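You operate a simulated robot arm through the tools that you are given. There is no shell and no other tool. Be economical: measure what you need, move in short steps, check, and stop when the job is done.

Carry out the task below with a simulated two-armed robot. There is one attempt and no reset: what you move stays moved.

JOB
Hold the grey coin box on the build bench top steady with one hand and put the red cap button in it with the other.

It is judged by the outcome, as a careful person would: the job done as asked, and still so three seconds after it is handed in. It fails if anything else is knocked over, pushed out of place, dropped, spilled or broken. A push-on lid holds only when it is set on centred and level and pressed home; a screw cap is set on level and turned clockwise until tight.

ROBOT AND FRAMES
Two 7-joint arms with four-finger grippers on one trunk, on a base that drives. Base frame: it is fixed to the floor where the robot stands at the start and does not move with it; the origin is under the middle of the robot, x ahead of it, y to its left, z up; the surface under the hand at the start is at about z = 0.848. Lengths are in m, angles in degrees, forces in N, time in s.
The left shoulder is at the start at [0.04, 0.181, 1.13], the right one opposite. With the tool pointing down near the work surface each hand reaches from about 0.32 to 0.84 m from the robot's upright axis, wherever it stands, measured 20 degrees to its own side. Places, roughly: red cap button (3x3x4 cm) [0.5, -0.1, 0.9]. Payload 3.67 kg a hand.
The tool frame of a hand sits at the grasp point between the pads (the TCP): z along the fingers, y along the line on which they close. The tips reach 0.028 m beyond it. The gripper opens to 0.112 m. The gripper's body begins 0.073 m behind the TCP.
Orientation is told as [roll, pitch, yaw] about the base's x, y, z axes, in that order, counted from this pose: with the fingers straight down and closing along the base's y, the tool's x points along the base's -x, its y along +y and its z along -z.

CONTROLS
- The arms move only by the tool servo_tool. It takes "left_rows", "right_rows" or both (then of equal length, played together; a hand with none holds still); each is one flat list of numbers, 7 for each row, row after row: the closure, from 0 (fully open) to 1 (shut), then the shift along the base's x, y, z in m, then the turn, a rotation vector about the base's x, y, z in degrees. In form: [gripper, dx, dy, dz, rx, ry, rz, gripper, dx, dy, dz, rx, ry, rz, ...]. A call has 1 to 10 rows; each row shifts and turns the commanded pose from where the row before left it. A row lasts 0.2 s, in which the tool goes at most 0.05 m and 8.6 degrees; a call with a longer step from one row to the next is refused whole, and so is a gripper value outside its range. A pose out of reach is approached as far as the arm can. The call stops where the force on the tool passes 40 N (or 10 N more than at its start, if that is more) or the arm is blocked; 0.2 s more then pass. The fingers move at their own pace and stop on an object; they squeeze with about 28 N. The grip force told is the motor's: it shows also when the fingers shut on nothing. Time passes only in rows, and 0.2 s behind the last, so rows that do not move let the fingers close. It gives the time, the measured TCP pose, the force on the tool (base axes), the opening and the grip force at its end, in the units of the frame above (readings bear some noise), with the torque about the TCP (base axes, N m) and any sound that the robot's microphone picked up.
- Cameras (640 x 400 px; columns grow to the right, rows downward): "scene" is now at [0.1115, 0.008, 1.3612]; the picture's right is [0.09, -1.00, 0.00], its down [-0.55, -0.05, -0.83] and it looks along [0.83, 0.08, -0.56] (base axes); focal length 280 px, centre (320, 200). "left" rides on the left gripper at [0.06, 0.018, -0.104] in its tool frame; the picture's right is [-0.29, 0.96, 0.00], its down [-0.80, -0.24, -0.55] and it looks along [-0.53, -0.16, 0.83] (tool axes); focal length 234 px, centre (320, 200). "right" rides on the right gripper at [0.06, -0.018, -0.104] in its tool frame; the picture's right is [0.29, 0.96, 0.00], its down [-0.80, 0.24, -0.55] and it looks along [-0.53, 0.16, 0.83] (tool axes); focal length 234 px, centre (320, 200). There is no depth. A picture from a camera that has moved, and an enlarged one, comes with that camera's place and axes in the base frame and with its lens.
- capture(camera): a new picture of that camera. It takes no simulated time.
- slide_trunk(by): slides the trunk up (or, below 0, down) by that many m; the arms and the scene camera ride with it, the base frame stays. It gives what a move gives, with no picture.
- roll_base(legs): drives the robot by 1 to 6 legs, each [ahead, left, turn to the left] in m, m and degrees, along the robot's own axes; the way and the turn of a leg run together, so that a leg with both is an arc; at most 1.5 m and 180 degrees a leg. The arms and the cameras ride along, it lands a little off, and it stops where it bumps. It gives what a move gives.
- turn_head(pan, tilt): turns the head with the scene camera to pan (to the left, within 86 degrees either way) and tilt (down, from -29 to 69), counted from straight ahead of the robot. It gives what a move gives.
- zoom(camera, box): a new picture of the part [left, top, right, bottom] of that camera's present view, enlarged. It takes no simulated time.
- job_done(): hands the job in; it is judged then, once.

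Go step by step. Nothing tells you exact positions but the pictures and the camera data: compare them with the known pose of the tool, close in by small moves and look again before you grip or let go. The budget is 120 turns and 92 pictures, counting those below and the enlarged ones. Unless the task says otherwise, let go and move clear before handing in, and close with one line.

The tools are called after ">>>" as a command line: name --argument value ..., lists and objects as JSON in quotes. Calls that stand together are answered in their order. servo_tool: Moves the arms, as the interface text tells. Its arguments: {"type":"object","properties":{"left_rows":{"type":"array","items":{"type":"number"}},"right_rows":{"type":"array","items":{"type":"number"}}},"required":[]} The other tools are called the same way: slide_trunk (by) slides the trunk up or down; roll_base (legs) drives the base; turn_head (pan, tilt) turns the head that bears the scene camera; capture (camera) takes a picture; zoom (camera, box) takes an enlarged picture of a part of a camera's view; job_done () hands the job in.

At the start:

```text
clock: 0.0
left_eef_pos: [0.4485, 0.2358, 1.1192]
left_tool_rot: [0.0, 0.0, 0.0]
left_ft_force: [0.6, -0.5, -0.4]
left_ft_torque: [0.0, -0.02, 0.05]
left_finger_gap: 0.112
left_grasp_force: 0.1
right_eef_pos: [0.5326, -0.2435, 1.1776]
right_tool_rot: [0.0, 0.0, -0.1]
right_ft_force: [-0.1, 0.3, -0.8]
right_ft_torque: [-0.01, -0.02, -0.03]
right_finger_gap: 0.1119
right_grasp_force: 0.1
trunk travel left (down, up): [-0.25, 0.264]
robot x, y, heading: [0.0008, -0.0045, 0.0]
head pan, tilt: [5.3, 33.8]
```

scene: 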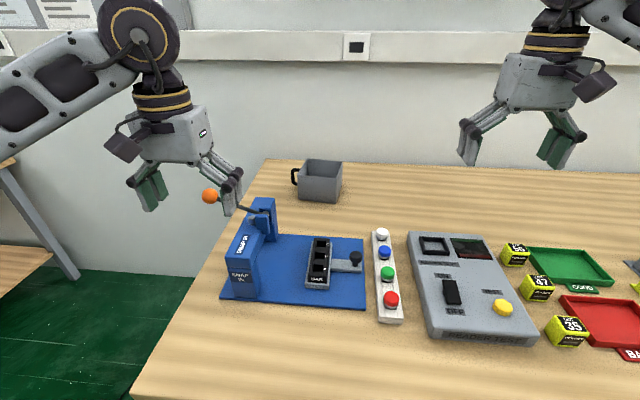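
right: 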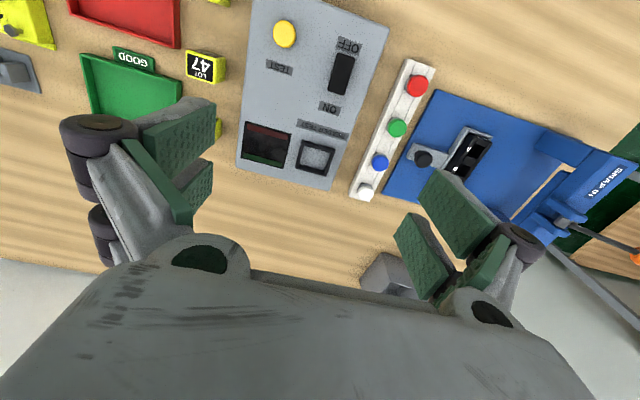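
left: 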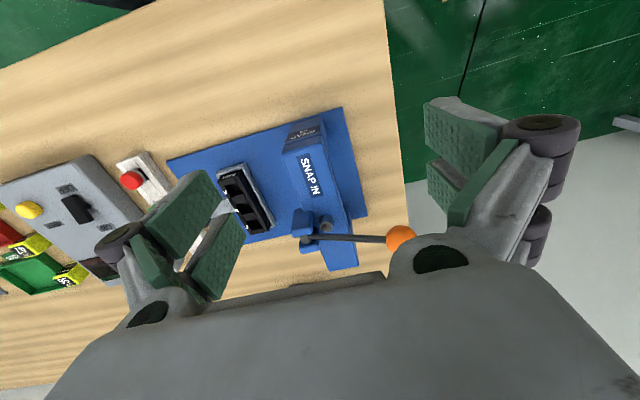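

I see the grey box with a handle at the back, around [0.93, 0.09], and the red button on the white strip, around [0.47, -0.10]. I'll look closer at both first.

>>> zoom --camera "scene" --box '[270, 140, 370, 210]'

>>> zoom --camera "scene" --box '[340, 220, 440, 330]'

```text
5.71 times, centred on (320, 175) of scene
camera zoom: at [0.1115, 0.008, 1.3612], right [0.09, -1.0, 0.0], down [-0.55, -0.05, -0.83], along [0.83, 0.08, -0.56], focal length 1603 px, centre (320, 343)
```

zoom: 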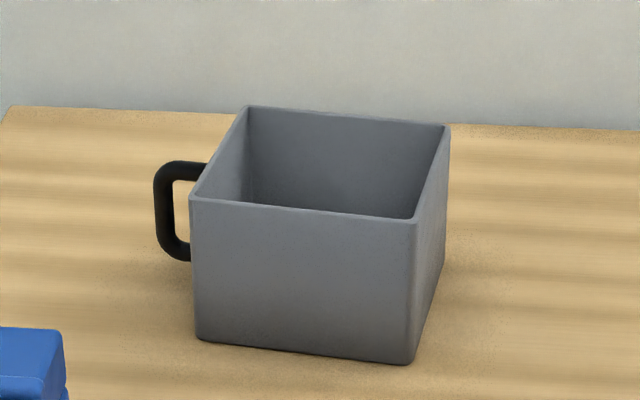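

```text
3.64 times, centred on (390, 275) of scene
camera zoom: at [0.1115, 0.008, 1.3612], right [0.09, -1.0, 0.0], down [-0.55, -0.05, -0.83], along [0.83, 0.08, -0.56], focal length 1020 px, centre (66, -73)
```

zoom: 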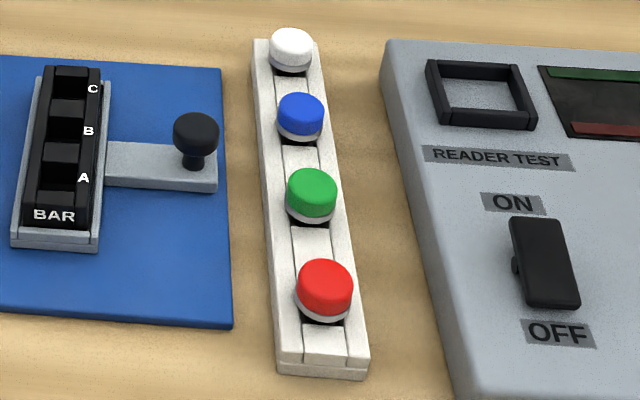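

The box is about 12 cm wide with rim near z 0.94, and it lies beyond reach from here. I'll check the room in front of and beside the base before planning a drive.

>>> turn_head --pan 0 --tilt 69

>>> capture --camera "scene"

>>> turn_head --pan 60 --tilt 40

>>> capture --camera "scene"

```text
clock: 1.0
left_eef_pos: [0.4486, 0.2347, 1.1198]
left_tool_rot: [0.0, 0.0, 0.1]
left_ft_force: [-0.6, 0.3, -0.4]
left_ft_torque: [-0.01, -0.01, 0.03]
left_finger_gap: 0.1123
left_grasp_force: 0.1
right_eef_pos: [0.5325, -0.2434, 1.1769]
right_tool_rot: [0.1, -0.1, 0.0]
right_ft_force: [0.1, -0.9, 0.0]
right_ft_torque: [0.02, 0.03, -0.01]
right_finger_gap: 0.112
right_grasp_force: 0.0
trunk travel left (down, up): [-0.25, 0.264]
robot x, y, heading: [0.0016, 0.0012, 0.1]
head pan, tilt: [0.0, 68.8]
```

```text
86 pictures are left
camera scene: at [0.0792, -0.0003, 1.3157], right [0.0, -1.0, 0.0], down [-0.93, 0.0, -0.36], along [0.36, 0.0, -0.93], focal length 280 px, centre (320, 200)
```

scene: 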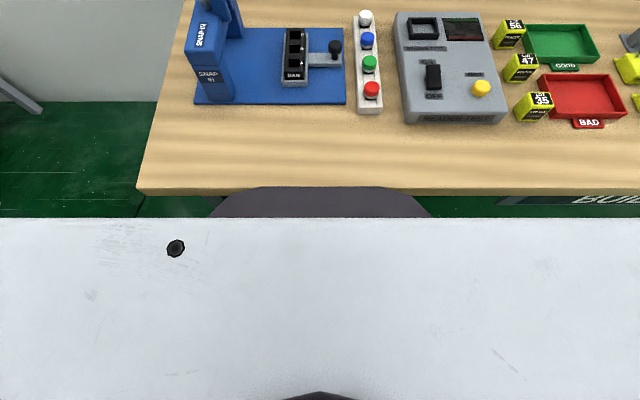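

```text
clock: 2.3
left_eef_pos: [0.4487, 0.2358, 1.1193]
left_tool_rot: [0.0, -0.1, 0.0]
left_ft_force: [-1.3, 0.3, -0.7]
left_ft_torque: [0.01, 0.0, -0.01]
left_finger_gap: 0.1119
left_grasp_force: 0.0
right_eef_pos: [0.532, -0.2431, 1.1774]
right_tool_rot: [0.0, 0.0, 0.1]
right_ft_force: [0.4, 0.1, 0.8]
right_ft_torque: [0.0, 0.04, 0.03]
right_finger_gap: 0.1121
right_grasp_force: 0.0
trunk travel left (down, up): [-0.25, 0.264]
robot x, y, heading: [-0.004, -0.0005, -0.0]
head pan, tilt: [60.0, 40.0]
```

```text
85 pictures are left
camera scene: at [0.0657, 0.0733, 1.3517], right [0.87, -0.5, 0.0], down [-0.32, -0.56, -0.77], along [0.38, 0.66, -0.64], focal length 280 px, centre (320, 200)
```

scene: 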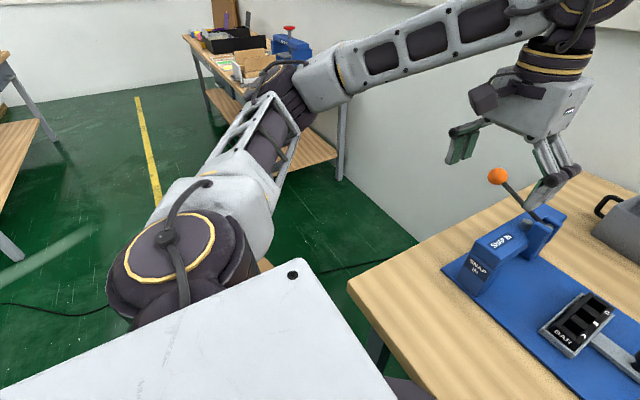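

The left side of the bench is open floor, so I'll pick the button here first, then go round the bench's left corner to reach the box. Moving the right hand above the button with a half-open gripper.

>>> servo_tool --right_rows '[0.35, -0.011, 0.0245, -0.028, 0, 0, 0, 0.35, -0.011, 0.0245, -0.028, 0, 0, 0, 0.35, -0.011, 0.0245, -0.028, 0, 0, 0, 0.35, -0.011, 0.0245, -0.028, 0, 0, 0, 0.35, -0.011, 0.0245, -0.028, 0, 0, 0, 0.35, -0.011, 0.0245, -0.028, 0, 0, 0, 0.35, 0, 0, 0, 0, 0, 0]'

>>> capture --camera "right"

>>> turn_head --pan -5 --tilt 50

>>> capture --camera "scene"

```text
clock: 3.9
left_eef_pos: [0.4495, 0.2347, 1.12]
left_tool_rot: [0.0, 0.0, -0.1]
left_ft_force: [-0.7, 0.2, -0.3]
left_ft_torque: [0.01, -0.02, 0.01]
left_finger_gap: 0.1117
left_grasp_force: 0.0
right_eef_pos: [0.4647, -0.0972, 1.0089]
right_tool_rot: [0.0, -0.1, -0.1]
right_ft_force: [-0.9, 0.0, -0.2]
right_ft_torque: [0.04, 0.03, 0.02]
right_finger_gap: 0.0727
right_grasp_force: 0.0
trunk travel left (down, up): [-0.25, 0.264]
robot x, y, heading: [0.003, 0.0017, -0.3]
head pan, tilt: [60.0, 40.0]
```

```text
84 pictures are left
camera right: at [0.4047, -0.1153, 1.113], right [-0.29, 0.96, 0.0], down [0.8, 0.24, 0.55], along [0.53, 0.16, -0.83], focal length 234 px, centre (320, 200)
```

right: 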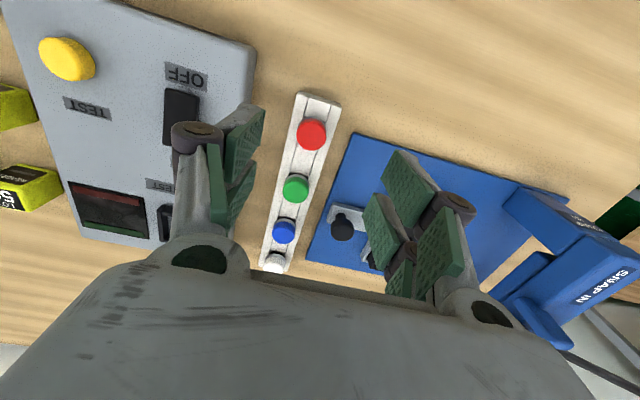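

```text
clock: 5.3
left_eef_pos: [0.4486, 0.2344, 1.1196]
left_tool_rot: [0.0, 0.0, 0.0]
left_ft_force: [0.8, 0.7, -0.3]
left_ft_torque: [0.01, -0.06, 0.0]
left_finger_gap: 0.112
left_grasp_force: 0.2
right_eef_pos: [0.4647, -0.0969, 1.009]
right_tool_rot: [0.0, 0.1, -0.1]
right_ft_force: [0.5, 0.4, -0.3]
right_ft_torque: [0.0, -0.03, -0.02]
right_finger_gap: 0.0728
right_grasp_force: 0.1
trunk travel left (down, up): [-0.25, 0.264]
robot x, y, heading: [-0.0002, -0.0041, 0.2]
head pan, tilt: [-5.0, 50.0]
```

```text
83 pictures are left
camera scene: at [0.0999, -0.0069, 1.3376], right [-0.09, -1.0, 0.0], down [-0.76, 0.07, -0.64], along [0.64, -0.06, -0.77], focal length 280 px, centre (320, 200)
```

scene: 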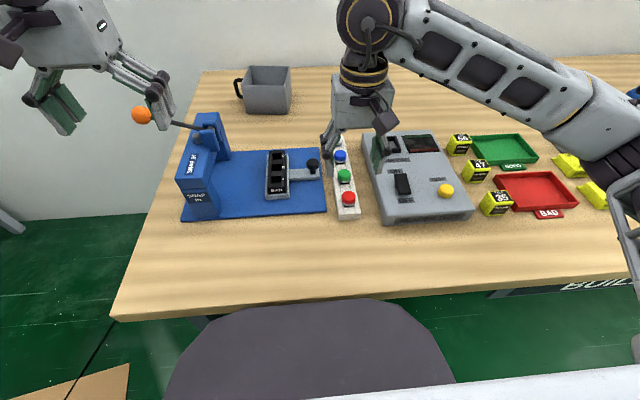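

The button centres near [0.477, -0.102], cap top about z 0.89. The robot body reaches nearly to the bench edge, so driving forward is out. I'll align, lower a bit and check.

>>> servo_tool --right_rows '[0.35, 0.012, -0.005, -0.035, 0, 0, 0, 0.35, 0, 0, -0.025, 0, 0, 0, 0.35, 0, 0, 0, 0, 0, 0]'

>>> capture --camera "right"

>>> zoom --camera "scene" --box '[280, 110, 440, 230]'

```text
clock: 6.1
left_eef_pos: [0.4482, 0.2352, 1.1197]
left_tool_rot: [-0.1, 0.0, 0.0]
left_ft_force: [-0.7, 0.6, -0.5]
left_ft_torque: [0.04, -0.01, 0.0]
left_finger_gap: 0.1121
left_grasp_force: 0.0
right_eef_pos: [0.4782, -0.1009, 0.9477]
right_tool_rot: [0.0, 0.0, 0.0]
right_ft_force: [-0.6, -0.7, 1.0]
right_ft_torque: [-0.03, 0.05, 0.0]
right_finger_gap: 0.0726
right_grasp_force: 0.2
trunk travel left (down, up): [-0.25, 0.264]
robot x, y, heading: [0.0011, 0.0004, -0.2]
head pan, tilt: [-5.0, 50.0]
```

```text
82 pictures are left
camera right: at [0.4186, -0.1186, 1.0512], right [-0.29, 0.96, 0.0], down [0.8, 0.24, 0.55], along [0.53, 0.16, -0.83], focal length 234 px, centre (320, 200)
```

right: 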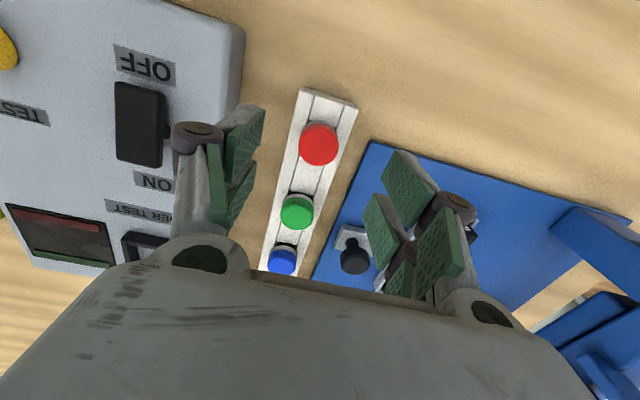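

```text
3.33 times, centred on (360, 170) of scene
camera zoom: at [0.0999, -0.0069, 1.3376], right [-0.09, -1.0, 0.0], down [-0.76, 0.07, -0.64], along [0.64, -0.06, -0.77], focal length 935 px, centre (187, 300)
```

zoom: 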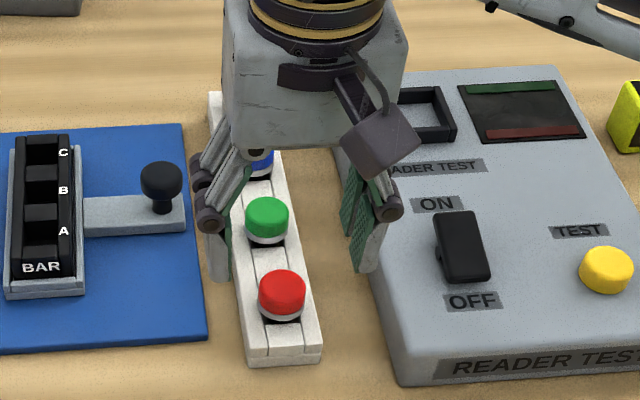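

Aligned over the red cap. Lowering until the fingertips are around the cap but above the strip, then looking.

>>> servo_tool --right_rows '[0.35, 0, 0, -0.025, 0, 0, 0, 0.35, -0.001, -0.001, -0.022, 0, 0, 0, 0.35, 0, 0, 0, 0, 0, 0]'

>>> zoom --camera "scene" --box '[300, 140, 400, 230]'

>>> capture --camera "right"

```text
clock: 6.9
left_eef_pos: [0.4486, 0.2358, 1.1188]
left_tool_rot: [0.1, 0.1, 0.1]
left_ft_force: [-0.1, 1.1, 0.7]
left_ft_torque: [-0.02, 0.0, 0.0]
left_finger_gap: 0.1118
left_grasp_force: 0.0
right_eef_pos: [0.4747, -0.1026, 0.9009]
right_tool_rot: [0.0, 0.1, -0.1]
right_ft_force: [0.5, 0.8, 0.7]
right_ft_torque: [0.03, 0.0, 0.0]
right_finger_gap: 0.0729
right_grasp_force: 0.0
trunk travel left (down, up): [-0.25, 0.264]
robot x, y, heading: [0.0006, -0.0031, 0.1]
head pan, tilt: [-5.0, 50.0]
```

```text
4.44 times, centred on (350, 185) of scene
camera zoom: at [0.0998, -0.0068, 1.3376], right [-0.09, -1.0, 0.0], down [-0.76, 0.07, -0.64], along [0.64, -0.06, -0.77], focal length 1247 px, centre (187, 267)
```

zoom: 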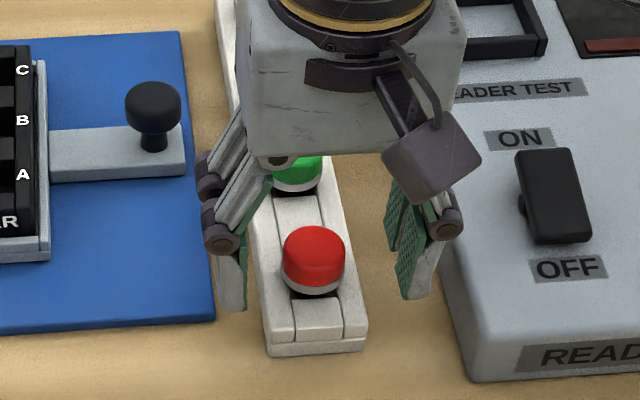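

```text
79 pictures are left
camera right: at [0.4154, -0.1203, 1.0057], right [-0.29, 0.96, 0.0], down [0.8, 0.24, 0.55], along [0.53, 0.16, -0.83], focal length 234 px, centre (320, 200)
```

right: 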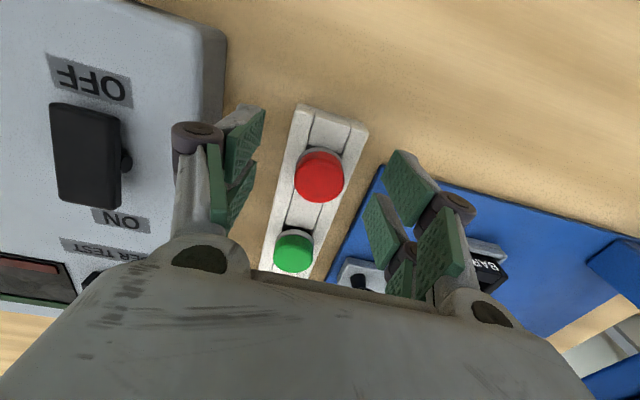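

The cap is centred between the pads. Lowering 3 mm more and closing gently.

>>> servo_tool --right_rows '[0.35, 0.001, 0, -0.003, 0, 0, 0, 0.6, 0, 0, 0, 0, 0, 0, 0.9, 0, 0, 0, 0, 0, 0, 0.9, 0, 0, 0, 0, 0, 0]'

>>> zoom --camera "scene" --box '[300, 140, 400, 230]'

```text
clock: 7.9
left_eef_pos: [0.4487, 0.2355, 1.1189]
left_tool_rot: [-0.1, 0.1, -0.1]
left_ft_force: [-0.1, -0.2, 0.3]
left_ft_torque: [-0.01, -0.02, -0.01]
left_finger_gap: 0.112
left_grasp_force: 0.0
right_eef_pos: [0.4763, -0.1025, 0.8984]
right_tool_rot: [0.0, 0.1, 0.0]
right_ft_force: [-0.3, -0.2, 1.1]
right_ft_torque: [0.04, -0.02, 0.01]
right_finger_gap: 0.0276
right_grasp_force: 28.1
trunk travel left (down, up): [-0.25, 0.264]
robot x, y, heading: [0.0011, -0.0011, 0.1]
head pan, tilt: [-5.0, 50.0]
```

```text
4.44 times, centred on (350, 185) of scene
camera zoom: at [0.0999, -0.0069, 1.3375], right [-0.09, -1.0, 0.0], down [-0.76, 0.07, -0.64], along [0.64, -0.06, -0.77], focal length 1247 px, centre (187, 267)
```

zoom: 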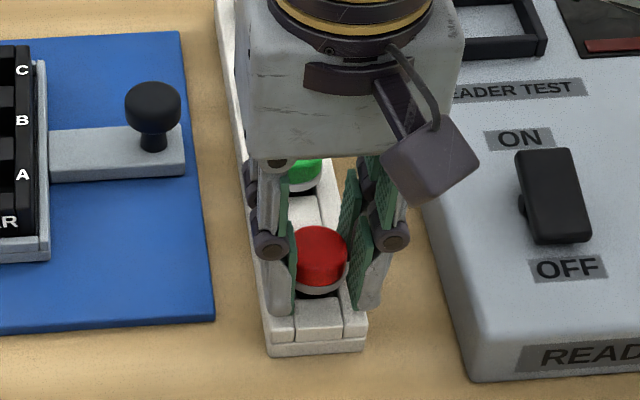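

Gripped on the cap with a 28 mm gap. Lifting straight up and checking it comes out of the strip.

>>> servo_tool --right_rows '[0.9, 0, 0, 0.01, 0, 0, 0, 0.9, 0, 0, 0.01, 0, 0, 0, 0.9, 0, 0, 0.02, 0, 0, 0, 0.9, 0, 0, 0.03, 0, 0, 0, 0.9, 0, 0, 0.03, 0, 0, 0]'

>>> capture --camera "scene"

```text
clock: 9.1
left_eef_pos: [0.4486, 0.2366, 1.1195]
left_tool_rot: [0.0, 0.0, 0.0]
left_ft_force: [0.0, 0.1, 0.2]
left_ft_torque: [-0.03, -0.02, 0.0]
left_finger_gap: 0.112
left_grasp_force: 0.1
right_eef_pos: [0.4756, -0.1012, 0.9995]
right_tool_rot: [0.0, 0.0, 0.0]
right_ft_force: [0.5, -0.1, -0.3]
right_ft_torque: [0.01, -0.03, -0.01]
right_finger_gap: 0.0278
right_grasp_force: 28.3
trunk travel left (down, up): [-0.25, 0.264]
robot x, y, heading: [0.0002, 0.0013, -0.1]
head pan, tilt: [-5.0, 50.0]
```

```text
77 pictures are left
camera scene: at [0.0995, -0.0066, 1.3376], right [-0.09, -1.0, 0.0], down [-0.76, 0.07, -0.64], along [0.64, -0.06, -0.77], focal length 280 px, centre (320, 200)
```

scene: 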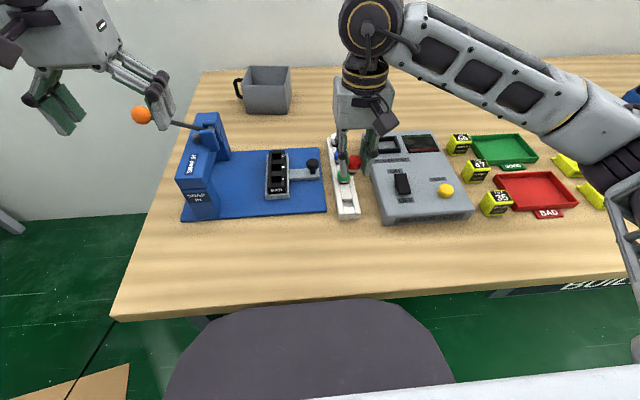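

The button is in hand. Raising both hands well above everything, then looking left at the floor for obstacles.

>>> servo_tool --left_rows '[0, 0, 0, 0.03, 0, 0, 0, 0, 0, 0, 0.03, 0, 0, 0, 0, 0, 0, 0.03, 0, 0, 0, 0, 0, 0, 0.02, 0, 0, 0, 0, 0, 0, 0, 0, 0, 0, 0, 0, 0, 0, 0, 0, 0]' --right_rows '[0.9, -0.01, -0.02, 0.035, 0, 0, 0, 0.9, -0.01, -0.02, 0.035, 0, 0, 0, 0.9, -0.01, -0.02, 0.035, 0, 0, 0, 0.9, -0.01, -0.02, 0.035, 0, 0, 0, 0.9, -0.01, -0.02, 0.035, 0, 0, 0, 0.9, -0.01, -0.02, 0.035, 0, 0, 0]'

>>> turn_head --pan 80 --tilt 45

>>> capture --camera "scene"

>>> turn_head --pan 35 --tilt 50

>>> capture --camera "scene"

```text
clock: 10.5
left_eef_pos: [0.4463, 0.2347, 1.2301]
left_tool_rot: [-0.1, -0.1, 0.0]
left_ft_force: [-0.5, -0.6, 0.3]
left_ft_torque: [-0.01, -0.03, 0.01]
left_finger_gap: 0.1118
left_grasp_force: 0.0
right_eef_pos: [0.4156, -0.2265, 1.2115]
right_tool_rot: [0.0, 0.0, 0.0]
right_ft_force: [-0.6, -0.4, -0.8]
right_ft_torque: [0.02, -0.01, 0.03]
right_finger_gap: 0.0275
right_grasp_force: 27.9
trunk travel left (down, up): [-0.25, 0.264]
robot x, y, heading: [-0.0006, -0.0027, -0.2]
head pan, tilt: [-5.0, 50.0]
```

```text
clock: 12.1
left_eef_pos: [0.4485, 0.2366, 1.2291]
left_tool_rot: [0.0, 0.0, 0.0]
left_ft_force: [-0.5, 0.2, -0.2]
left_ft_torque: [-0.01, 0.0, -0.01]
left_finger_gap: 0.1121
left_grasp_force: 0.0
right_eef_pos: [0.417, -0.2245, 1.2105]
right_tool_rot: [0.1, 0.0, 0.0]
right_ft_force: [-0.4, 0.9, -0.3]
right_ft_torque: [0.0, 0.0, -0.01]
right_finger_gap: 0.0275
right_grasp_force: 28.5
trunk travel left (down, up): [-0.25, 0.264]
robot x, y, heading: [0.0025, -0.0016, 0.1]
head pan, tilt: [80.0, 45.0]
```

```text
76 pictures are left
camera scene: at [0.0373, 0.0798, 1.3445], right [0.98, -0.17, 0.0], down [-0.12, -0.7, -0.71], along [0.12, 0.7, -0.71], focal length 280 px, centre (320, 200)
```

scene: 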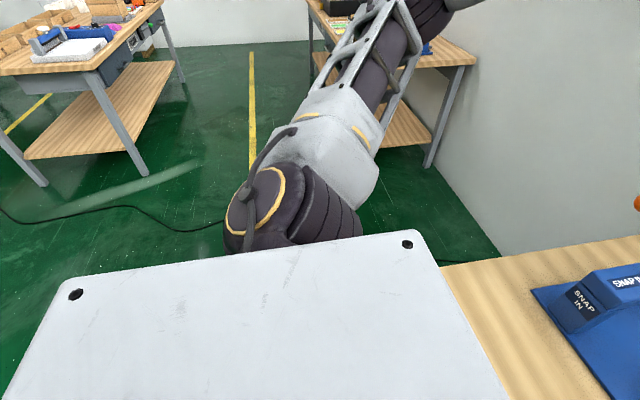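

```text
clock: 13.2
left_eef_pos: [0.4477, 0.2366, 1.2291]
left_tool_rot: [0.0, 0.0, -0.1]
left_ft_force: [-0.2, 0.1, -0.2]
left_ft_torque: [0.01, 0.01, 0.0]
left_finger_gap: 0.112
left_grasp_force: 0.0
right_eef_pos: [0.4165, -0.2248, 1.2105]
right_tool_rot: [0.0, 0.0, -0.1]
right_ft_force: [-0.5, -0.7, 0.3]
right_ft_torque: [-0.02, -0.02, -0.01]
right_finger_gap: 0.0277
right_grasp_force: 28.2
trunk travel left (down, up): [-0.25, 0.264]
robot x, y, heading: [0.0012, 0.0038, -0.2]
head pan, tilt: [35.0, 50.0]
```

```text
75 pictures are left
camera scene: at [0.0862, 0.0439, 1.3376], right [0.57, -0.82, 0.0], down [-0.63, -0.44, -0.64], along [0.53, 0.37, -0.77], focal length 280 px, centre (320, 200)
```

scene: 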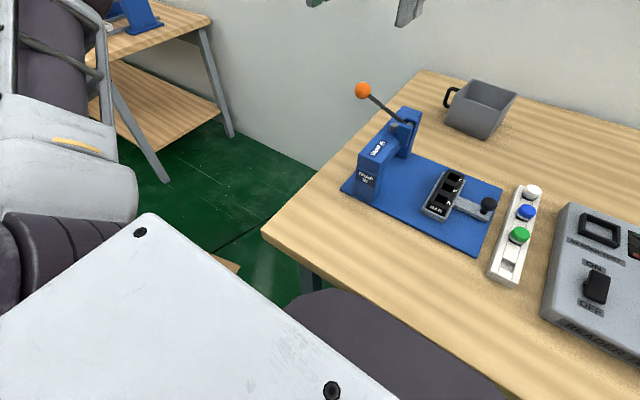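

There's a tan corner on the floor to the left that the body hides. I'll back off from the bench a little and look again.

>>> roll_base --legs '[[-0.3, 0, 0]]'

>>> turn_head --pan 30 --tilt 45

>>> capture --camera "scene"

>>> capture --camera "right"

```text
clock: 15.3
left_eef_pos: [0.1403, 0.2361, 1.2277]
left_tool_rot: [0.0, 0.0, 0.1]
left_ft_force: [-0.1, -0.7, 0.1]
left_ft_torque: [0.03, 0.02, 0.02]
left_finger_gap: 0.1122
left_grasp_force: 0.0
right_eef_pos: [0.1121, -0.2249, 1.211]
right_tool_rot: [0.0, 0.0, 0.0]
right_ft_force: [-0.3, -0.6, -0.4]
right_ft_torque: [-0.01, -0.01, 0.0]
right_finger_gap: 0.0274
right_grasp_force: 28.2
trunk travel left (down, up): [-0.25, 0.264]
robot x, y, heading: [-0.3084, 0.0012, 0.2]
head pan, tilt: [35.0, 50.0]
```

```text
clock: 16.0
left_eef_pos: [0.1411, 0.237, 1.2289]
left_tool_rot: [0.0, 0.0, 0.1]
left_ft_force: [0.1, -0.4, -0.9]
left_ft_torque: [0.01, 0.02, 0.0]
left_finger_gap: 0.1121
left_grasp_force: 0.0
right_eef_pos: [0.1102, -0.2261, 1.2095]
right_tool_rot: [0.0, 0.0, 0.0]
right_ft_force: [0.1, -0.2, 0.1]
right_ft_torque: [0.0, 0.01, -0.01]
right_finger_gap: 0.0275
right_grasp_force: 28.1
trunk travel left (down, up): [-0.25, 0.264]
robot x, y, heading: [-0.305, 0.0004, -0.0]
head pan, tilt: [30.0, 45.0]
```

```text
74 pictures are left
camera scene: at [-0.2138, 0.0402, 1.3445], right [0.5, -0.87, 0.0], down [-0.61, -0.35, -0.71], along [0.61, 0.35, -0.71], focal length 280 px, centre (320, 200)
```

scene: 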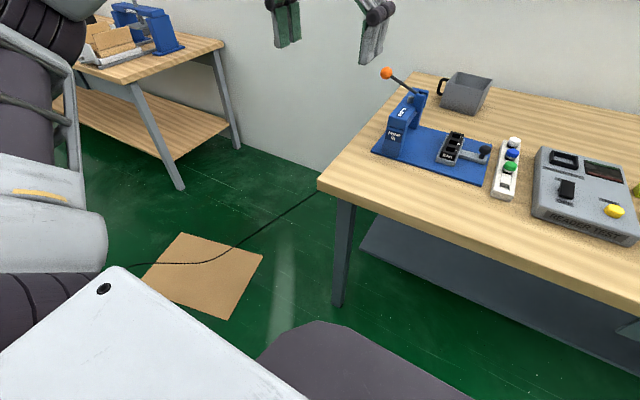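

```text
73 pictures are left
camera right: at [0.051, -0.2429, 1.3144], right [-0.29, 0.96, 0.0], down [0.8, 0.24, 0.55], along [0.53, 0.16, -0.83], focal length 234 px, centre (320, 200)
```

right: 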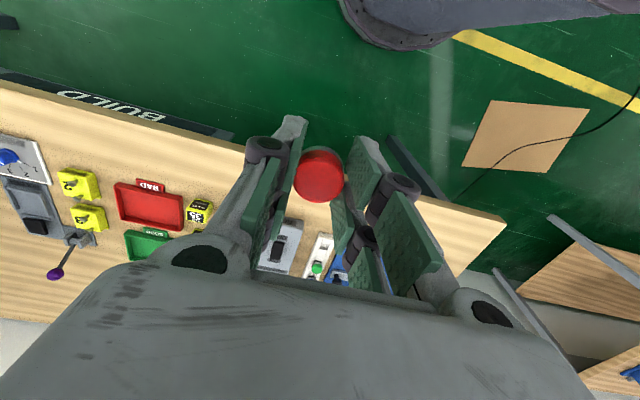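

The tan piece is just flat cardboard with a cable on the floor, and the way is otherwise clear. Driving left clear of the bench's edge, then alongside it.

>>> roll_base --legs '[[0, 0.635, 0]]'

>>> roll_base --legs '[[0.3, 0, 0]]'

>>> turn_head --pan -30 --tilt 50

>>> capture --camera "scene"

```text
clock: 19.6
left_eef_pos: [0.1452, 0.8741, 1.2281]
left_tool_rot: [0.0, 0.0, -0.4]
left_ft_force: [-0.2, -0.2, -0.7]
left_ft_torque: [0.01, 0.03, -0.02]
left_finger_gap: 0.1121
left_grasp_force: 0.0
right_eef_pos: [0.1112, 0.4142, 1.2107]
right_tool_rot: [0.0, 0.0, -0.4]
right_ft_force: [-0.2, 0.0, -0.2]
right_ft_torque: [0.01, -0.02, -0.02]
right_finger_gap: 0.0272
right_grasp_force: 27.8
trunk travel left (down, up): [-0.25, 0.264]
robot x, y, heading: [-0.3079, 0.6395, -0.5]
head pan, tilt: [30.0, 45.0]
```

```text
clock: 21.7
left_eef_pos: [0.4412, 0.8753, 1.2282]
left_tool_rot: [-0.1, 0.1, -0.2]
left_ft_force: [0.2, -0.3, -0.3]
left_ft_torque: [-0.02, 0.0, -0.01]
left_finger_gap: 0.1119
left_grasp_force: 0.2
right_eef_pos: [0.4085, 0.4123, 1.2095]
right_tool_rot: [-0.1, 0.0, -0.3]
right_ft_force: [-0.5, 0.5, 0.2]
right_ft_torque: [0.01, 0.0, 0.02]
right_finger_gap: 0.0272
right_grasp_force: 27.9
trunk travel left (down, up): [-0.25, 0.264]
robot x, y, heading: [-0.0089, 0.6403, -0.2]
head pan, tilt: [30.0, 45.0]
```

```text
clock: 23.0
left_eef_pos: [0.4415, 0.8741, 1.2279]
left_tool_rot: [0.1, 0.0, -0.2]
left_ft_force: [0.5, -0.1, -0.4]
left_ft_torque: [-0.02, 0.03, -0.03]
left_finger_gap: 0.1121
left_grasp_force: 0.0
right_eef_pos: [0.4102, 0.4135, 1.2092]
right_tool_rot: [0.0, -0.1, -0.2]
right_ft_force: [0.7, -0.1, 0.0]
right_ft_torque: [0.0, -0.03, 0.01]
right_finger_gap: 0.0272
right_grasp_force: 28.1
trunk travel left (down, up): [-0.25, 0.264]
robot x, y, heading: [-0.009, 0.6373, -0.2]
head pan, tilt: [-30.0, 50.0]
```

```text
72 pictures are left
camera scene: at [0.0826, 0.6009, 1.3376], right [-0.5, -0.86, 0.0], down [-0.66, 0.39, -0.64], along [0.56, -0.32, -0.77], focal length 280 px, centre (320, 200)
```

scene: 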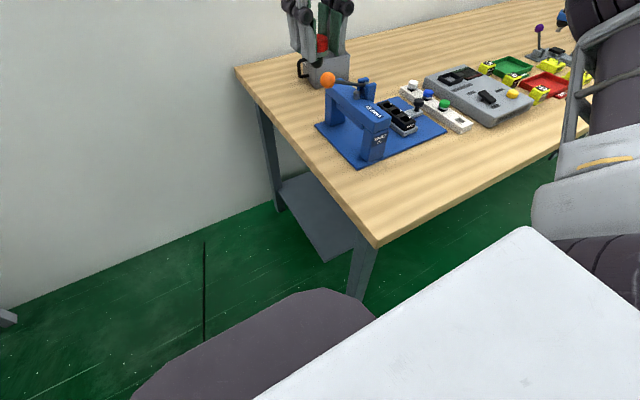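

The bench's left edge is at y≈0.35, leaving a few centimetres. Edging a bit more left while going ahead, then turning right toward the box.

>>> roll_base --legs '[[0.1, 0.02, 0], [0.29, 0, 0]]'

>>> roll_base --legs '[[0, 0, -35]]'

>>> turn_head --pan 0 --tilt 45

>>> capture --camera "scene"

```text
clock: 25.8
left_eef_pos: [0.8327, 0.8943, 1.2289]
left_tool_rot: [0.0, -0.1, 0.0]
left_ft_force: [0.1, -0.1, -0.4]
left_ft_torque: [-0.03, 0.01, -0.01]
left_finger_gap: 0.1122
left_grasp_force: 0.1
right_eef_pos: [0.8023, 0.4318, 1.2106]
right_tool_rot: [-0.1, 0.0, -0.1]
right_ft_force: [-0.2, 0.7, 0.4]
right_ft_torque: [-0.02, 0.0, 0.01]
right_finger_gap: 0.0271
right_grasp_force: 27.4
trunk travel left (down, up): [-0.25, 0.264]
robot x, y, heading: [0.3829, 0.6596, -0.2]
head pan, tilt: [-30.0, 50.0]
```

```text
clock: 28.1
left_eef_pos: [0.8857, 0.5914, 1.2284]
left_tool_rot: [0.1, 0.0, -35.4]
left_ft_force: [-0.1, 0.2, 0.6]
left_ft_torque: [0.01, -0.01, -0.03]
left_finger_gap: 0.1121
left_grasp_force: 0.2
right_eef_pos: [0.5941, 0.2335, 1.2109]
right_tool_rot: [-0.1, 0.0, -35.3]
right_ft_force: [0.6, -0.2, -0.3]
right_ft_torque: [0.03, 0.0, 0.06]
right_finger_gap: 0.0274
right_grasp_force: 28.1
trunk travel left (down, up): [-0.25, 0.264]
robot x, y, heading: [0.3868, 0.6595, -35.5]
head pan, tilt: [-30.0, 50.0]
```

```text
clock: 29.0
left_eef_pos: [0.8865, 0.592, 1.2287]
left_tool_rot: [0.1, 0.0, -35.4]
left_ft_force: [1.1, -0.4, -0.3]
left_ft_torque: [0.0, -0.03, -0.01]
left_finger_gap: 0.1121
left_grasp_force: 0.0
right_eef_pos: [0.5944, 0.2331, 1.2097]
right_tool_rot: [0.0, 0.0, -35.4]
right_ft_force: [1.0, 0.3, -0.7]
right_ft_torque: [-0.01, -0.01, 0.04]
right_finger_gap: 0.0272
right_grasp_force: 28.0
trunk travel left (down, up): [-0.25, 0.264]
robot x, y, heading: [0.3842, 0.6562, -35.3]
head pan, tilt: [0.0, 45.0]
```

```text
71 pictures are left
camera scene: at [0.4699, 0.5995, 1.3445], right [-0.58, -0.81, 0.0], down [-0.58, 0.41, -0.71], along [0.58, -0.41, -0.71], focal length 280 px, centre (320, 200)
```

scene: 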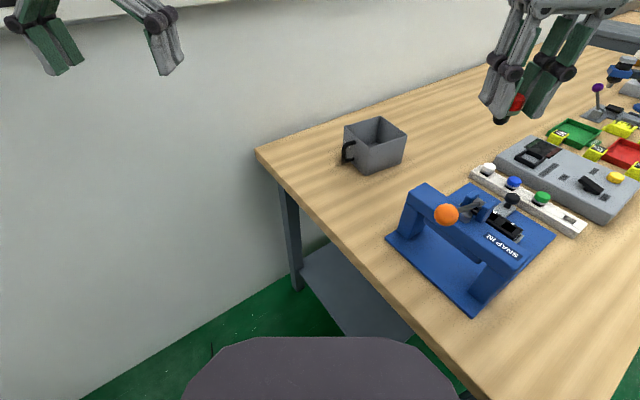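

Now standing at the corner with the box well in view. Zooming on it for exact geometry.

>>> zoom --camera "scene" --box '[320, 100, 432, 180]'

```text
5.00 times, centred on (376, 140) of scene
camera zoom: at [0.4699, 0.5995, 1.3445], right [-0.58, -0.81, 0.0], down [-0.58, 0.41, -0.71], along [0.58, -0.41, -0.71], focal length 1402 px, centre (40, 500)
```

zoom: 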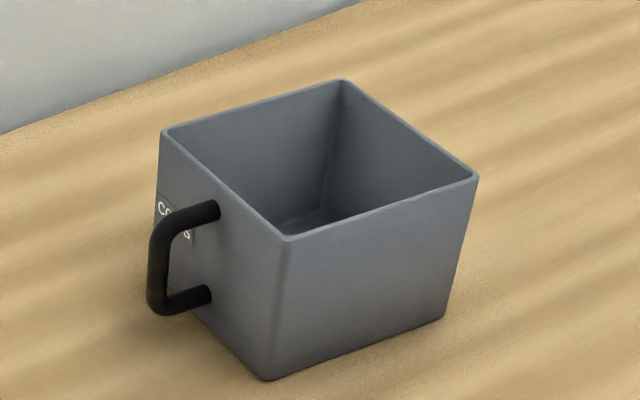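

Box centre is about [0.93, 0.092], rim z 0.94, rotated about -7°; the handle bar is at about [0.945, 0.185], z 0.875–0.925. The left hand will clamp the handle with a tilt outward to leave room; first turning and approaching.

>>> servo_tool --left_rows '[0.3, 0.0065, -0.029, -0.013, 0, 0, -6.2, 0.3, 0.0065, -0.029, -0.013, 0, 0, -6.2, 0.3, 0.0065, -0.029, -0.013, 0, 0, -6.2, 0.3, 0.0065, -0.029, -0.013, 0, 0, -6.2, 0.3, 0.0065, -0.029, -0.013, 0, 0, -6.2, 0.3, 0.0065, -0.029, -0.013, 0, 0, -6.2, 0.3, 0.0065, -0.029, -0.013, 0, 0, -6.2, 0.3, 0.0065, -0.029, -0.013, 0, 0, -6.2, 0.3, 0.0065, -0.029, -0.013, 0, 0, -6.2, 0.3, 0.0065, -0.029, -0.013, 0, 0, -6.2]'

>>> servo_tool --left_rows '[0.3, 0, -0.01, -0.015, -7.44, 0.95, 0, 0.3, 0, -0.01, -0.015, -7.44, 0.95, 0, 0.3, 0, -0.01, -0.015, -7.44, 0.95, 0, 0.3, 0, -0.01, -0.015, -7.44, 0.95, 0, 0.3, 0, 0, 0, 0, 0, 0]'

>>> capture --camera "scene"

>>> capture --camera "left"

```text
clock: 31.2
left_eef_pos: [0.8921, 0.3995, 1.1061]
left_tool_rot: [0.3, -0.4, -90.4]
left_ft_force: [-0.4, -0.6, -0.4]
left_ft_torque: [0.0, -0.01, -0.01]
left_finger_gap: 0.0782
left_grasp_force: 0.1
left hand out of reach, approached as far as the arm can: row 8, 9, 10
right_eef_pos: [0.5945, 0.2334, 1.2102]
right_tool_rot: [0.0, 0.0, -35.5]
right_ft_force: [0.3, -0.3, -0.7]
right_ft_torque: [0.03, 0.02, 0.02]
right_finger_gap: 0.0271
right_grasp_force: 28.1
trunk travel left (down, up): [-0.25, 0.264]
robot x, y, heading: [0.3832, 0.6574, -35.2]
head pan, tilt: [0.0, 45.0]
```

```text
clock: 32.4
left_eef_pos: [0.8933, 0.3679, 1.0618]
left_tool_rot: [-2.9, -22.9, -89.2]
left_ft_force: [0.3, -0.1, -0.6]
left_ft_torque: [0.03, -0.03, -0.02]
left_finger_gap: 0.0783
left_grasp_force: 0.1
left hand out of reach, approached as far as the arm can: row 3, 4
right_eef_pos: [0.5934, 0.2321, 1.2093]
right_tool_rot: [0.1, 0.1, -35.4]
right_ft_force: [-0.5, -0.2, -0.4]
right_ft_torque: [0.01, 0.02, 0.0]
right_finger_gap: 0.0273
right_grasp_force: 28.4
trunk travel left (down, up): [-0.25, 0.264]
robot x, y, heading: [0.3888, 0.6579, -35.4]
head pan, tilt: [0.0, 45.0]
```

```text
69 pictures are left
camera scene: at [0.4696, 0.5994, 1.3445], right [-0.58, -0.82, 0.0], down [-0.58, 0.41, -0.71], along [0.58, -0.41, -0.71], focal length 280 px, centre (320, 200)
```

scene: 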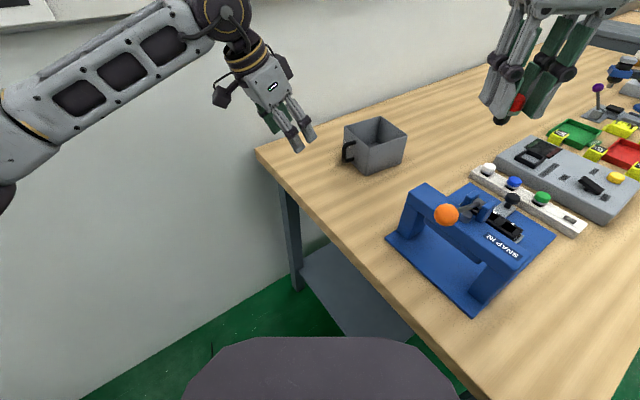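

```text
68 pictures are left
camera left: at [0.9154, 0.4649, 1.133], right [0.96, -0.27, 0.07], down [-0.21, -0.52, 0.83], along [-0.19, -0.81, -0.55], focal length 234 px, centre (320, 200)
```

left: 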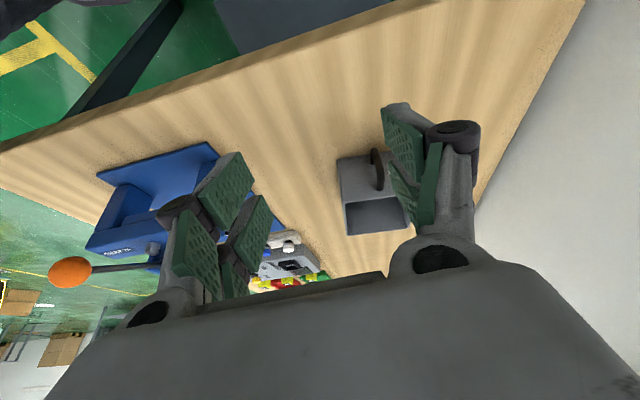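

The left arm can't reach that wrist yaw from this heading. I'll lift the left hand, shift slightly ahead along the bench and turn another 20° right.

>>> servo_tool --left_rows '[0.3, -0.005, 0.02, 0.03, 0, 0, 0, 0.3, -0.005, 0.02, 0.03, 0, 0, 0, 0.3, -0.005, 0.02, 0.03, 0, 0, 0, 0.3, -0.005, 0.02, 0.03, 0, 0, 0, 0.3, -0.005, 0.02, 0.03, 0, 0, 0]'

>>> roll_base --legs '[[0.061, 0.0434, 0], [0, 0, -20]]'

>>> capture --camera "scene"

```text
clock: 33.6
left_eef_pos: [0.868, 0.4701, 1.2118]
left_tool_rot: [-2.7, -22.6, -89.1]
left_ft_force: [-0.2, 0.2, -0.6]
left_ft_torque: [-0.03, -0.01, 0.01]
left_finger_gap: 0.0784
left_grasp_force: 0.1
right_eef_pos: [0.5943, 0.2334, 1.2116]
right_tool_rot: [0.0, 0.0, -35.4]
right_ft_force: [-1.2, -0.6, -0.6]
right_ft_torque: [-0.05, -0.02, 0.02]
right_finger_gap: 0.0268
right_grasp_force: 28.0
trunk travel left (down, up): [-0.25, 0.264]
robot x, y, heading: [0.3851, 0.6592, -35.7]
head pan, tilt: [0.0, 45.0]
```

```text
clock: 35.8
left_eef_pos: [0.8523, 0.3159, 1.2129]
left_tool_rot: [-2.7, -22.7, -108.7]
left_ft_force: [-0.9, 0.0, -0.8]
left_ft_torque: [0.0, -0.01, 0.0]
left_finger_gap: 0.0782
left_grasp_force: 0.1
right_eef_pos: [0.5151, 0.1861, 1.2093]
right_tool_rot: [0.0, -0.1, -55.1]
right_ft_force: [0.5, -0.4, -0.1]
right_ft_torque: [-0.05, 0.01, -0.01]
right_finger_gap: 0.0268
right_grasp_force: 27.5
trunk travel left (down, up): [-0.25, 0.264]
robot x, y, heading: [0.4574, 0.6586, -55.3]
head pan, tilt: [0.0, 45.0]
```

```text
67 pictures are left
camera scene: at [0.5205, 0.5743, 1.3444], right [-0.82, -0.57, 0.0], down [-0.41, 0.58, -0.71], along [0.4, -0.58, -0.71], focal length 280 px, centre (320, 200)
```

scene: 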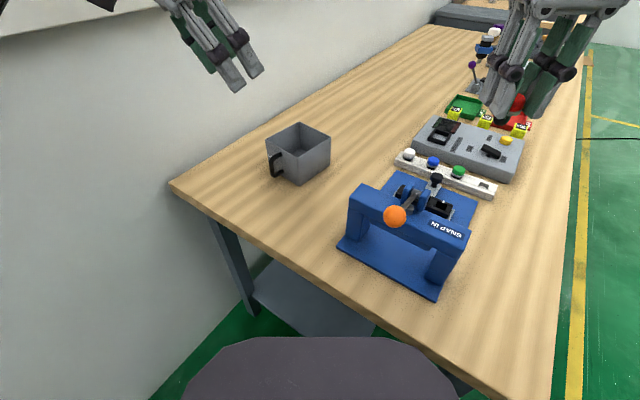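

Now heading -55° with the box nearer. Bringing the left hand to a pre-grasp about 10 cm back along its tilt from the handle.

>>> servo_tool --left_rows '[0.3, 0.0165, -0.0137, -0.032, -1.27, -0.29, 1.9, 0.3, 0.0165, -0.0137, -0.032, -1.27, -0.29, 1.9, 0.3, 0.0165, -0.0137, -0.032, -1.27, -0.29, 1.9, 0.3, 0.0165, -0.0137, -0.032, -1.27, -0.29, 1.9, 0.3, 0.0165, -0.0137, -0.032, -1.27, -0.29, 1.9, 0.3, 0.0165, -0.0137, -0.032, -1.27, -0.29, 1.9, 0.3, 0, 0, 0, 0, 0, 0]'

>>> capture --camera "scene"

>>> capture --camera "left"

```text
clock: 37.4
left_eef_pos: [0.9503, 0.2359, 1.0203]
left_tool_rot: [1.3, -29.8, -99.2]
left_ft_force: [-0.3, -0.8, 0.8]
left_ft_torque: [0.02, 0.0, 0.03]
left_finger_gap: 0.0785
left_grasp_force: 0.1
right_eef_pos: [0.5128, 0.1878, 1.2108]
right_tool_rot: [0.0, 0.0, -55.0]
right_ft_force: [0.3, 0.1, -0.2]
right_ft_torque: [-0.02, -0.01, -0.01]
right_finger_gap: 0.0269
right_grasp_force: 28.4
trunk travel left (down, up): [-0.25, 0.264]
robot x, y, heading: [0.4597, 0.6588, -55.1]
head pan, tilt: [0.0, 45.0]
```

```text
66 pictures are left
camera scene: at [0.5198, 0.5748, 1.3445], right [-0.82, -0.57, 0.0], down [-0.4, 0.58, -0.71], along [0.41, -0.58, -0.71], focal length 280 px, centre (320, 200)
```

scene: 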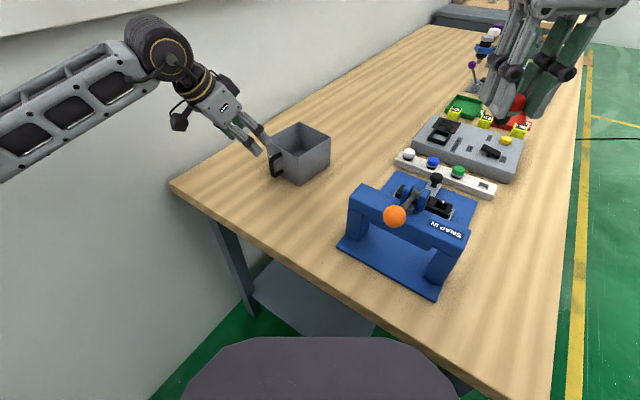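

```text
65 pictures are left
camera left: at [0.982, 0.3365, 1.0807], right [0.91, -0.39, 0.16], down [-0.32, -0.38, 0.87], along [-0.28, -0.84, -0.46], focal length 234 px, centre (320, 200)
```

left: 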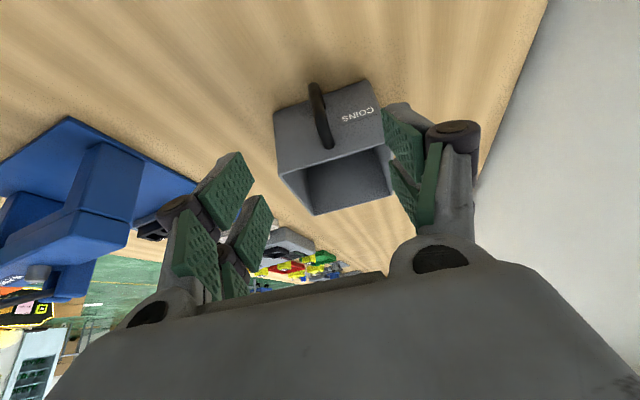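

>>> zoom --camera "scene" --box '[230, 100, 342, 190]'

>>> zoom --camera "left" --box '[240, 60, 420, 220]'

```text
4.44 times, centred on (286, 145) of scene
camera zoom: at [0.5198, 0.5748, 1.3445], right [-0.82, -0.57, 0.0], down [-0.4, 0.58, -0.71], along [0.41, -0.58, -0.71], focal length 1247 px, centre (471, 444)
```

zoom: 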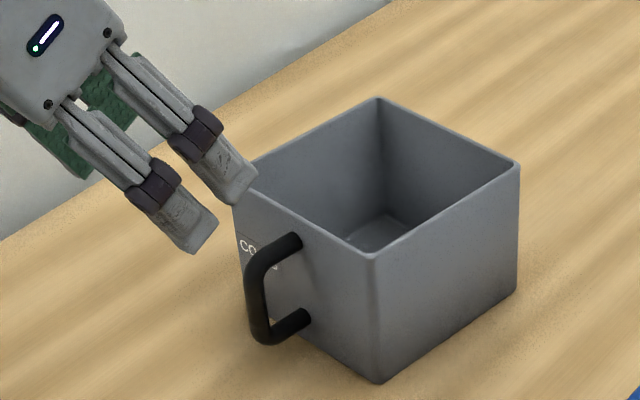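

```text
2.50 times, centred on (330, 140) of left
camera zoom: at [0.982, 0.3365, 1.0807], right [0.91, -0.39, 0.16], down [-0.32, -0.38, 0.87], along [-0.28, -0.84, -0.46], focal length 585 px, centre (295, 350)
```

zoom: 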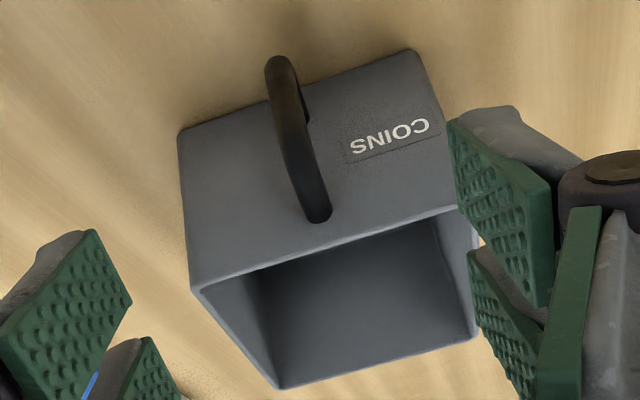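

Handle bar at about [0.944, 0.187], z 0.864–0.922. Advancing most of the way and checking before clamping.

>>> servo_tool --left_rows '[0.3, -0.0015, -0.012, -0.028, 0, 0, 1, 0.3, -0.0015, -0.012, -0.028, 0, 0, 1, 0.3, -0.0015, -0.012, -0.028, 0, 0, 0, 0.3, 0, 0, 0, 0, 0, 0]'

>>> zoom --camera "scene" --box '[230, 100, 342, 190]'

>>> capture --camera "left"

```text
clock: 38.4
left_eef_pos: [0.9446, 0.1988, 0.9342]
left_tool_rot: [1.1, -29.7, -97.3]
left_ft_force: [-0.2, 1.0, 0.8]
left_ft_torque: [0.0, 0.01, 0.02]
left_finger_gap: 0.0783
left_grasp_force: 0.1
right_eef_pos: [0.5139, 0.1878, 1.2101]
right_tool_rot: [-0.1, 0.0, -55.2]
right_ft_force: [-0.5, -1.0, 0.0]
right_ft_torque: [-0.02, 0.02, 0.0]
right_finger_gap: 0.0268
right_grasp_force: 27.9
trunk travel left (down, up): [-0.25, 0.264]
robot x, y, heading: [0.4575, 0.6589, -55.1]
head pan, tilt: [0.0, 45.0]
```

```text
4.44 times, centred on (286, 145) of scene
camera zoom: at [0.52, 0.5749, 1.3445], right [-0.82, -0.57, 0.0], down [-0.4, 0.58, -0.71], along [0.41, -0.58, -0.71], focal length 1247 px, centre (471, 444)
```

zoom: 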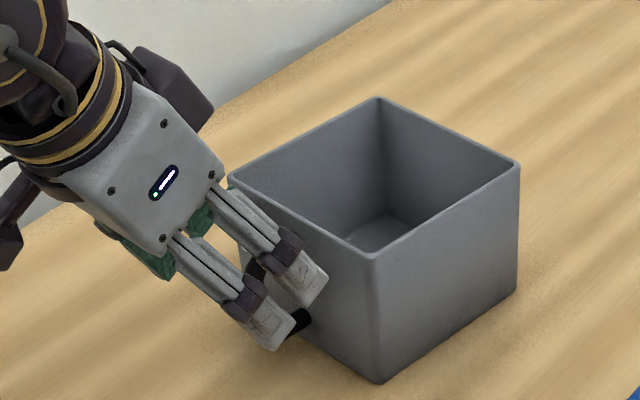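

```text
61 pictures are left
camera left: at [0.9751, 0.3008, 0.9952], right [0.92, -0.36, 0.16], down [-0.3, -0.39, 0.87], along [-0.25, -0.85, -0.46], focal length 234 px, centre (320, 200)
```

left: 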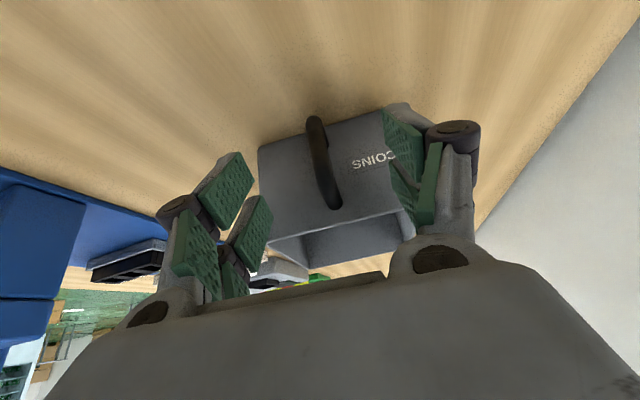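

The handle sits midway between the pads. Going the last 3 cm and then closing.

>>> servo_tool --left_rows '[0.3, 0, -0.006, -0.014, 0, 0, 0, 0.3, 0, -0.005, -0.014, 0, 0, 0, 0.3, 0, 0, 0, 0, 0, 0]'

>>> zoom --camera "left" --box '[200, 80, 440, 260]'

```text
clock: 39.2
left_eef_pos: [0.9468, 0.1876, 0.9086]
left_tool_rot: [1.2, -29.8, -97.2]
left_ft_force: [0.3, -0.7, 0.3]
left_ft_torque: [0.01, -0.04, -0.03]
left_finger_gap: 0.0783
left_grasp_force: 0.1
right_eef_pos: [0.5133, 0.1856, 1.2097]
right_tool_rot: [-0.1, 0.0, -55.1]
right_ft_force: [0.2, 1.0, 0.1]
right_ft_torque: [-0.01, -0.05, 0.0]
right_finger_gap: 0.0266
right_grasp_force: 26.9
trunk travel left (down, up): [-0.25, 0.264]
robot x, y, heading: [0.4591, 0.6563, -55.1]
head pan, tilt: [0.0, 45.0]
```

```text
2.22 times, centred on (320, 170) of left
camera zoom: at [0.9759, 0.2895, 0.969], right [0.92, -0.36, 0.16], down [-0.3, -0.39, 0.87], along [-0.25, -0.85, -0.46], focal length 520 px, centre (320, 267)
```

zoom: 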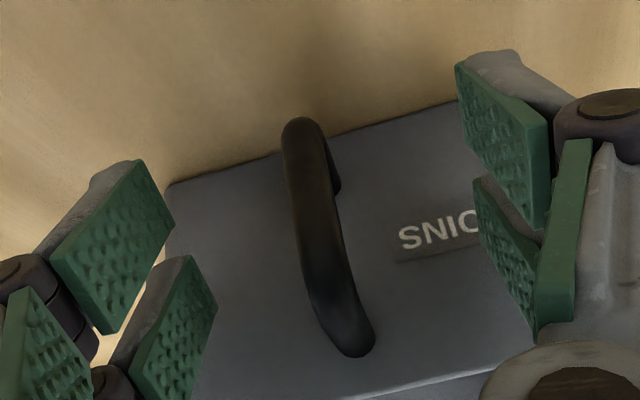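

>>> servo_tool --left_rows '[0.5, 0, 0, 0, 0, 0, 0, 0.65, 0, 0, 0, 0, 0, 0, 0.75, 0, 0, 0, 0, 0, 0]'

>>> zoom --camera "left" --box '[200, 80, 440, 260]'

```text
clock: 40.0
left_eef_pos: [0.9461, 0.188, 0.9084]
left_tool_rot: [1.2, -29.7, -97.2]
left_ft_force: [0.0, -0.6, -0.6]
left_ft_torque: [0.03, 0.02, 0.0]
left_finger_gap: 0.028
left_grasp_force: 0.1
right_eef_pos: [0.5134, 0.187, 1.2099]
right_tool_rot: [0.0, -0.1, -55.1]
right_ft_force: [0.2, -0.3, 0.0]
right_ft_torque: [0.02, -0.02, 0.01]
right_finger_gap: 0.027
right_grasp_force: 27.8
trunk travel left (down, up): [-0.25, 0.264]
robot x, y, heading: [0.4604, 0.6586, -54.8]
head pan, tilt: [0.0, 45.0]
```

```text
2.22 times, centred on (320, 170) of left
camera zoom: at [0.9759, 0.2895, 0.9692], right [0.92, -0.36, 0.16], down [-0.3, -0.39, 0.87], along [-0.25, -0.85, -0.46], focal length 520 px, centre (320, 267)
```

zoom: 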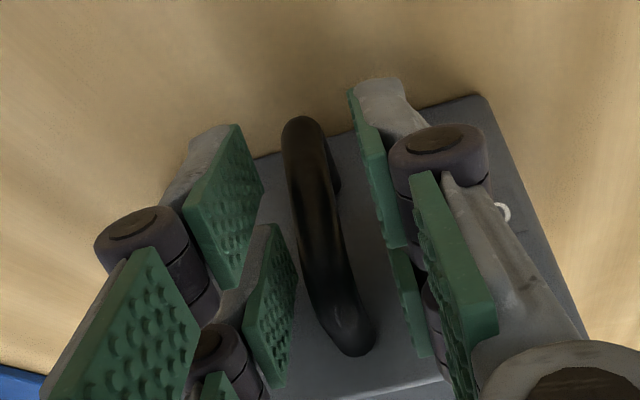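

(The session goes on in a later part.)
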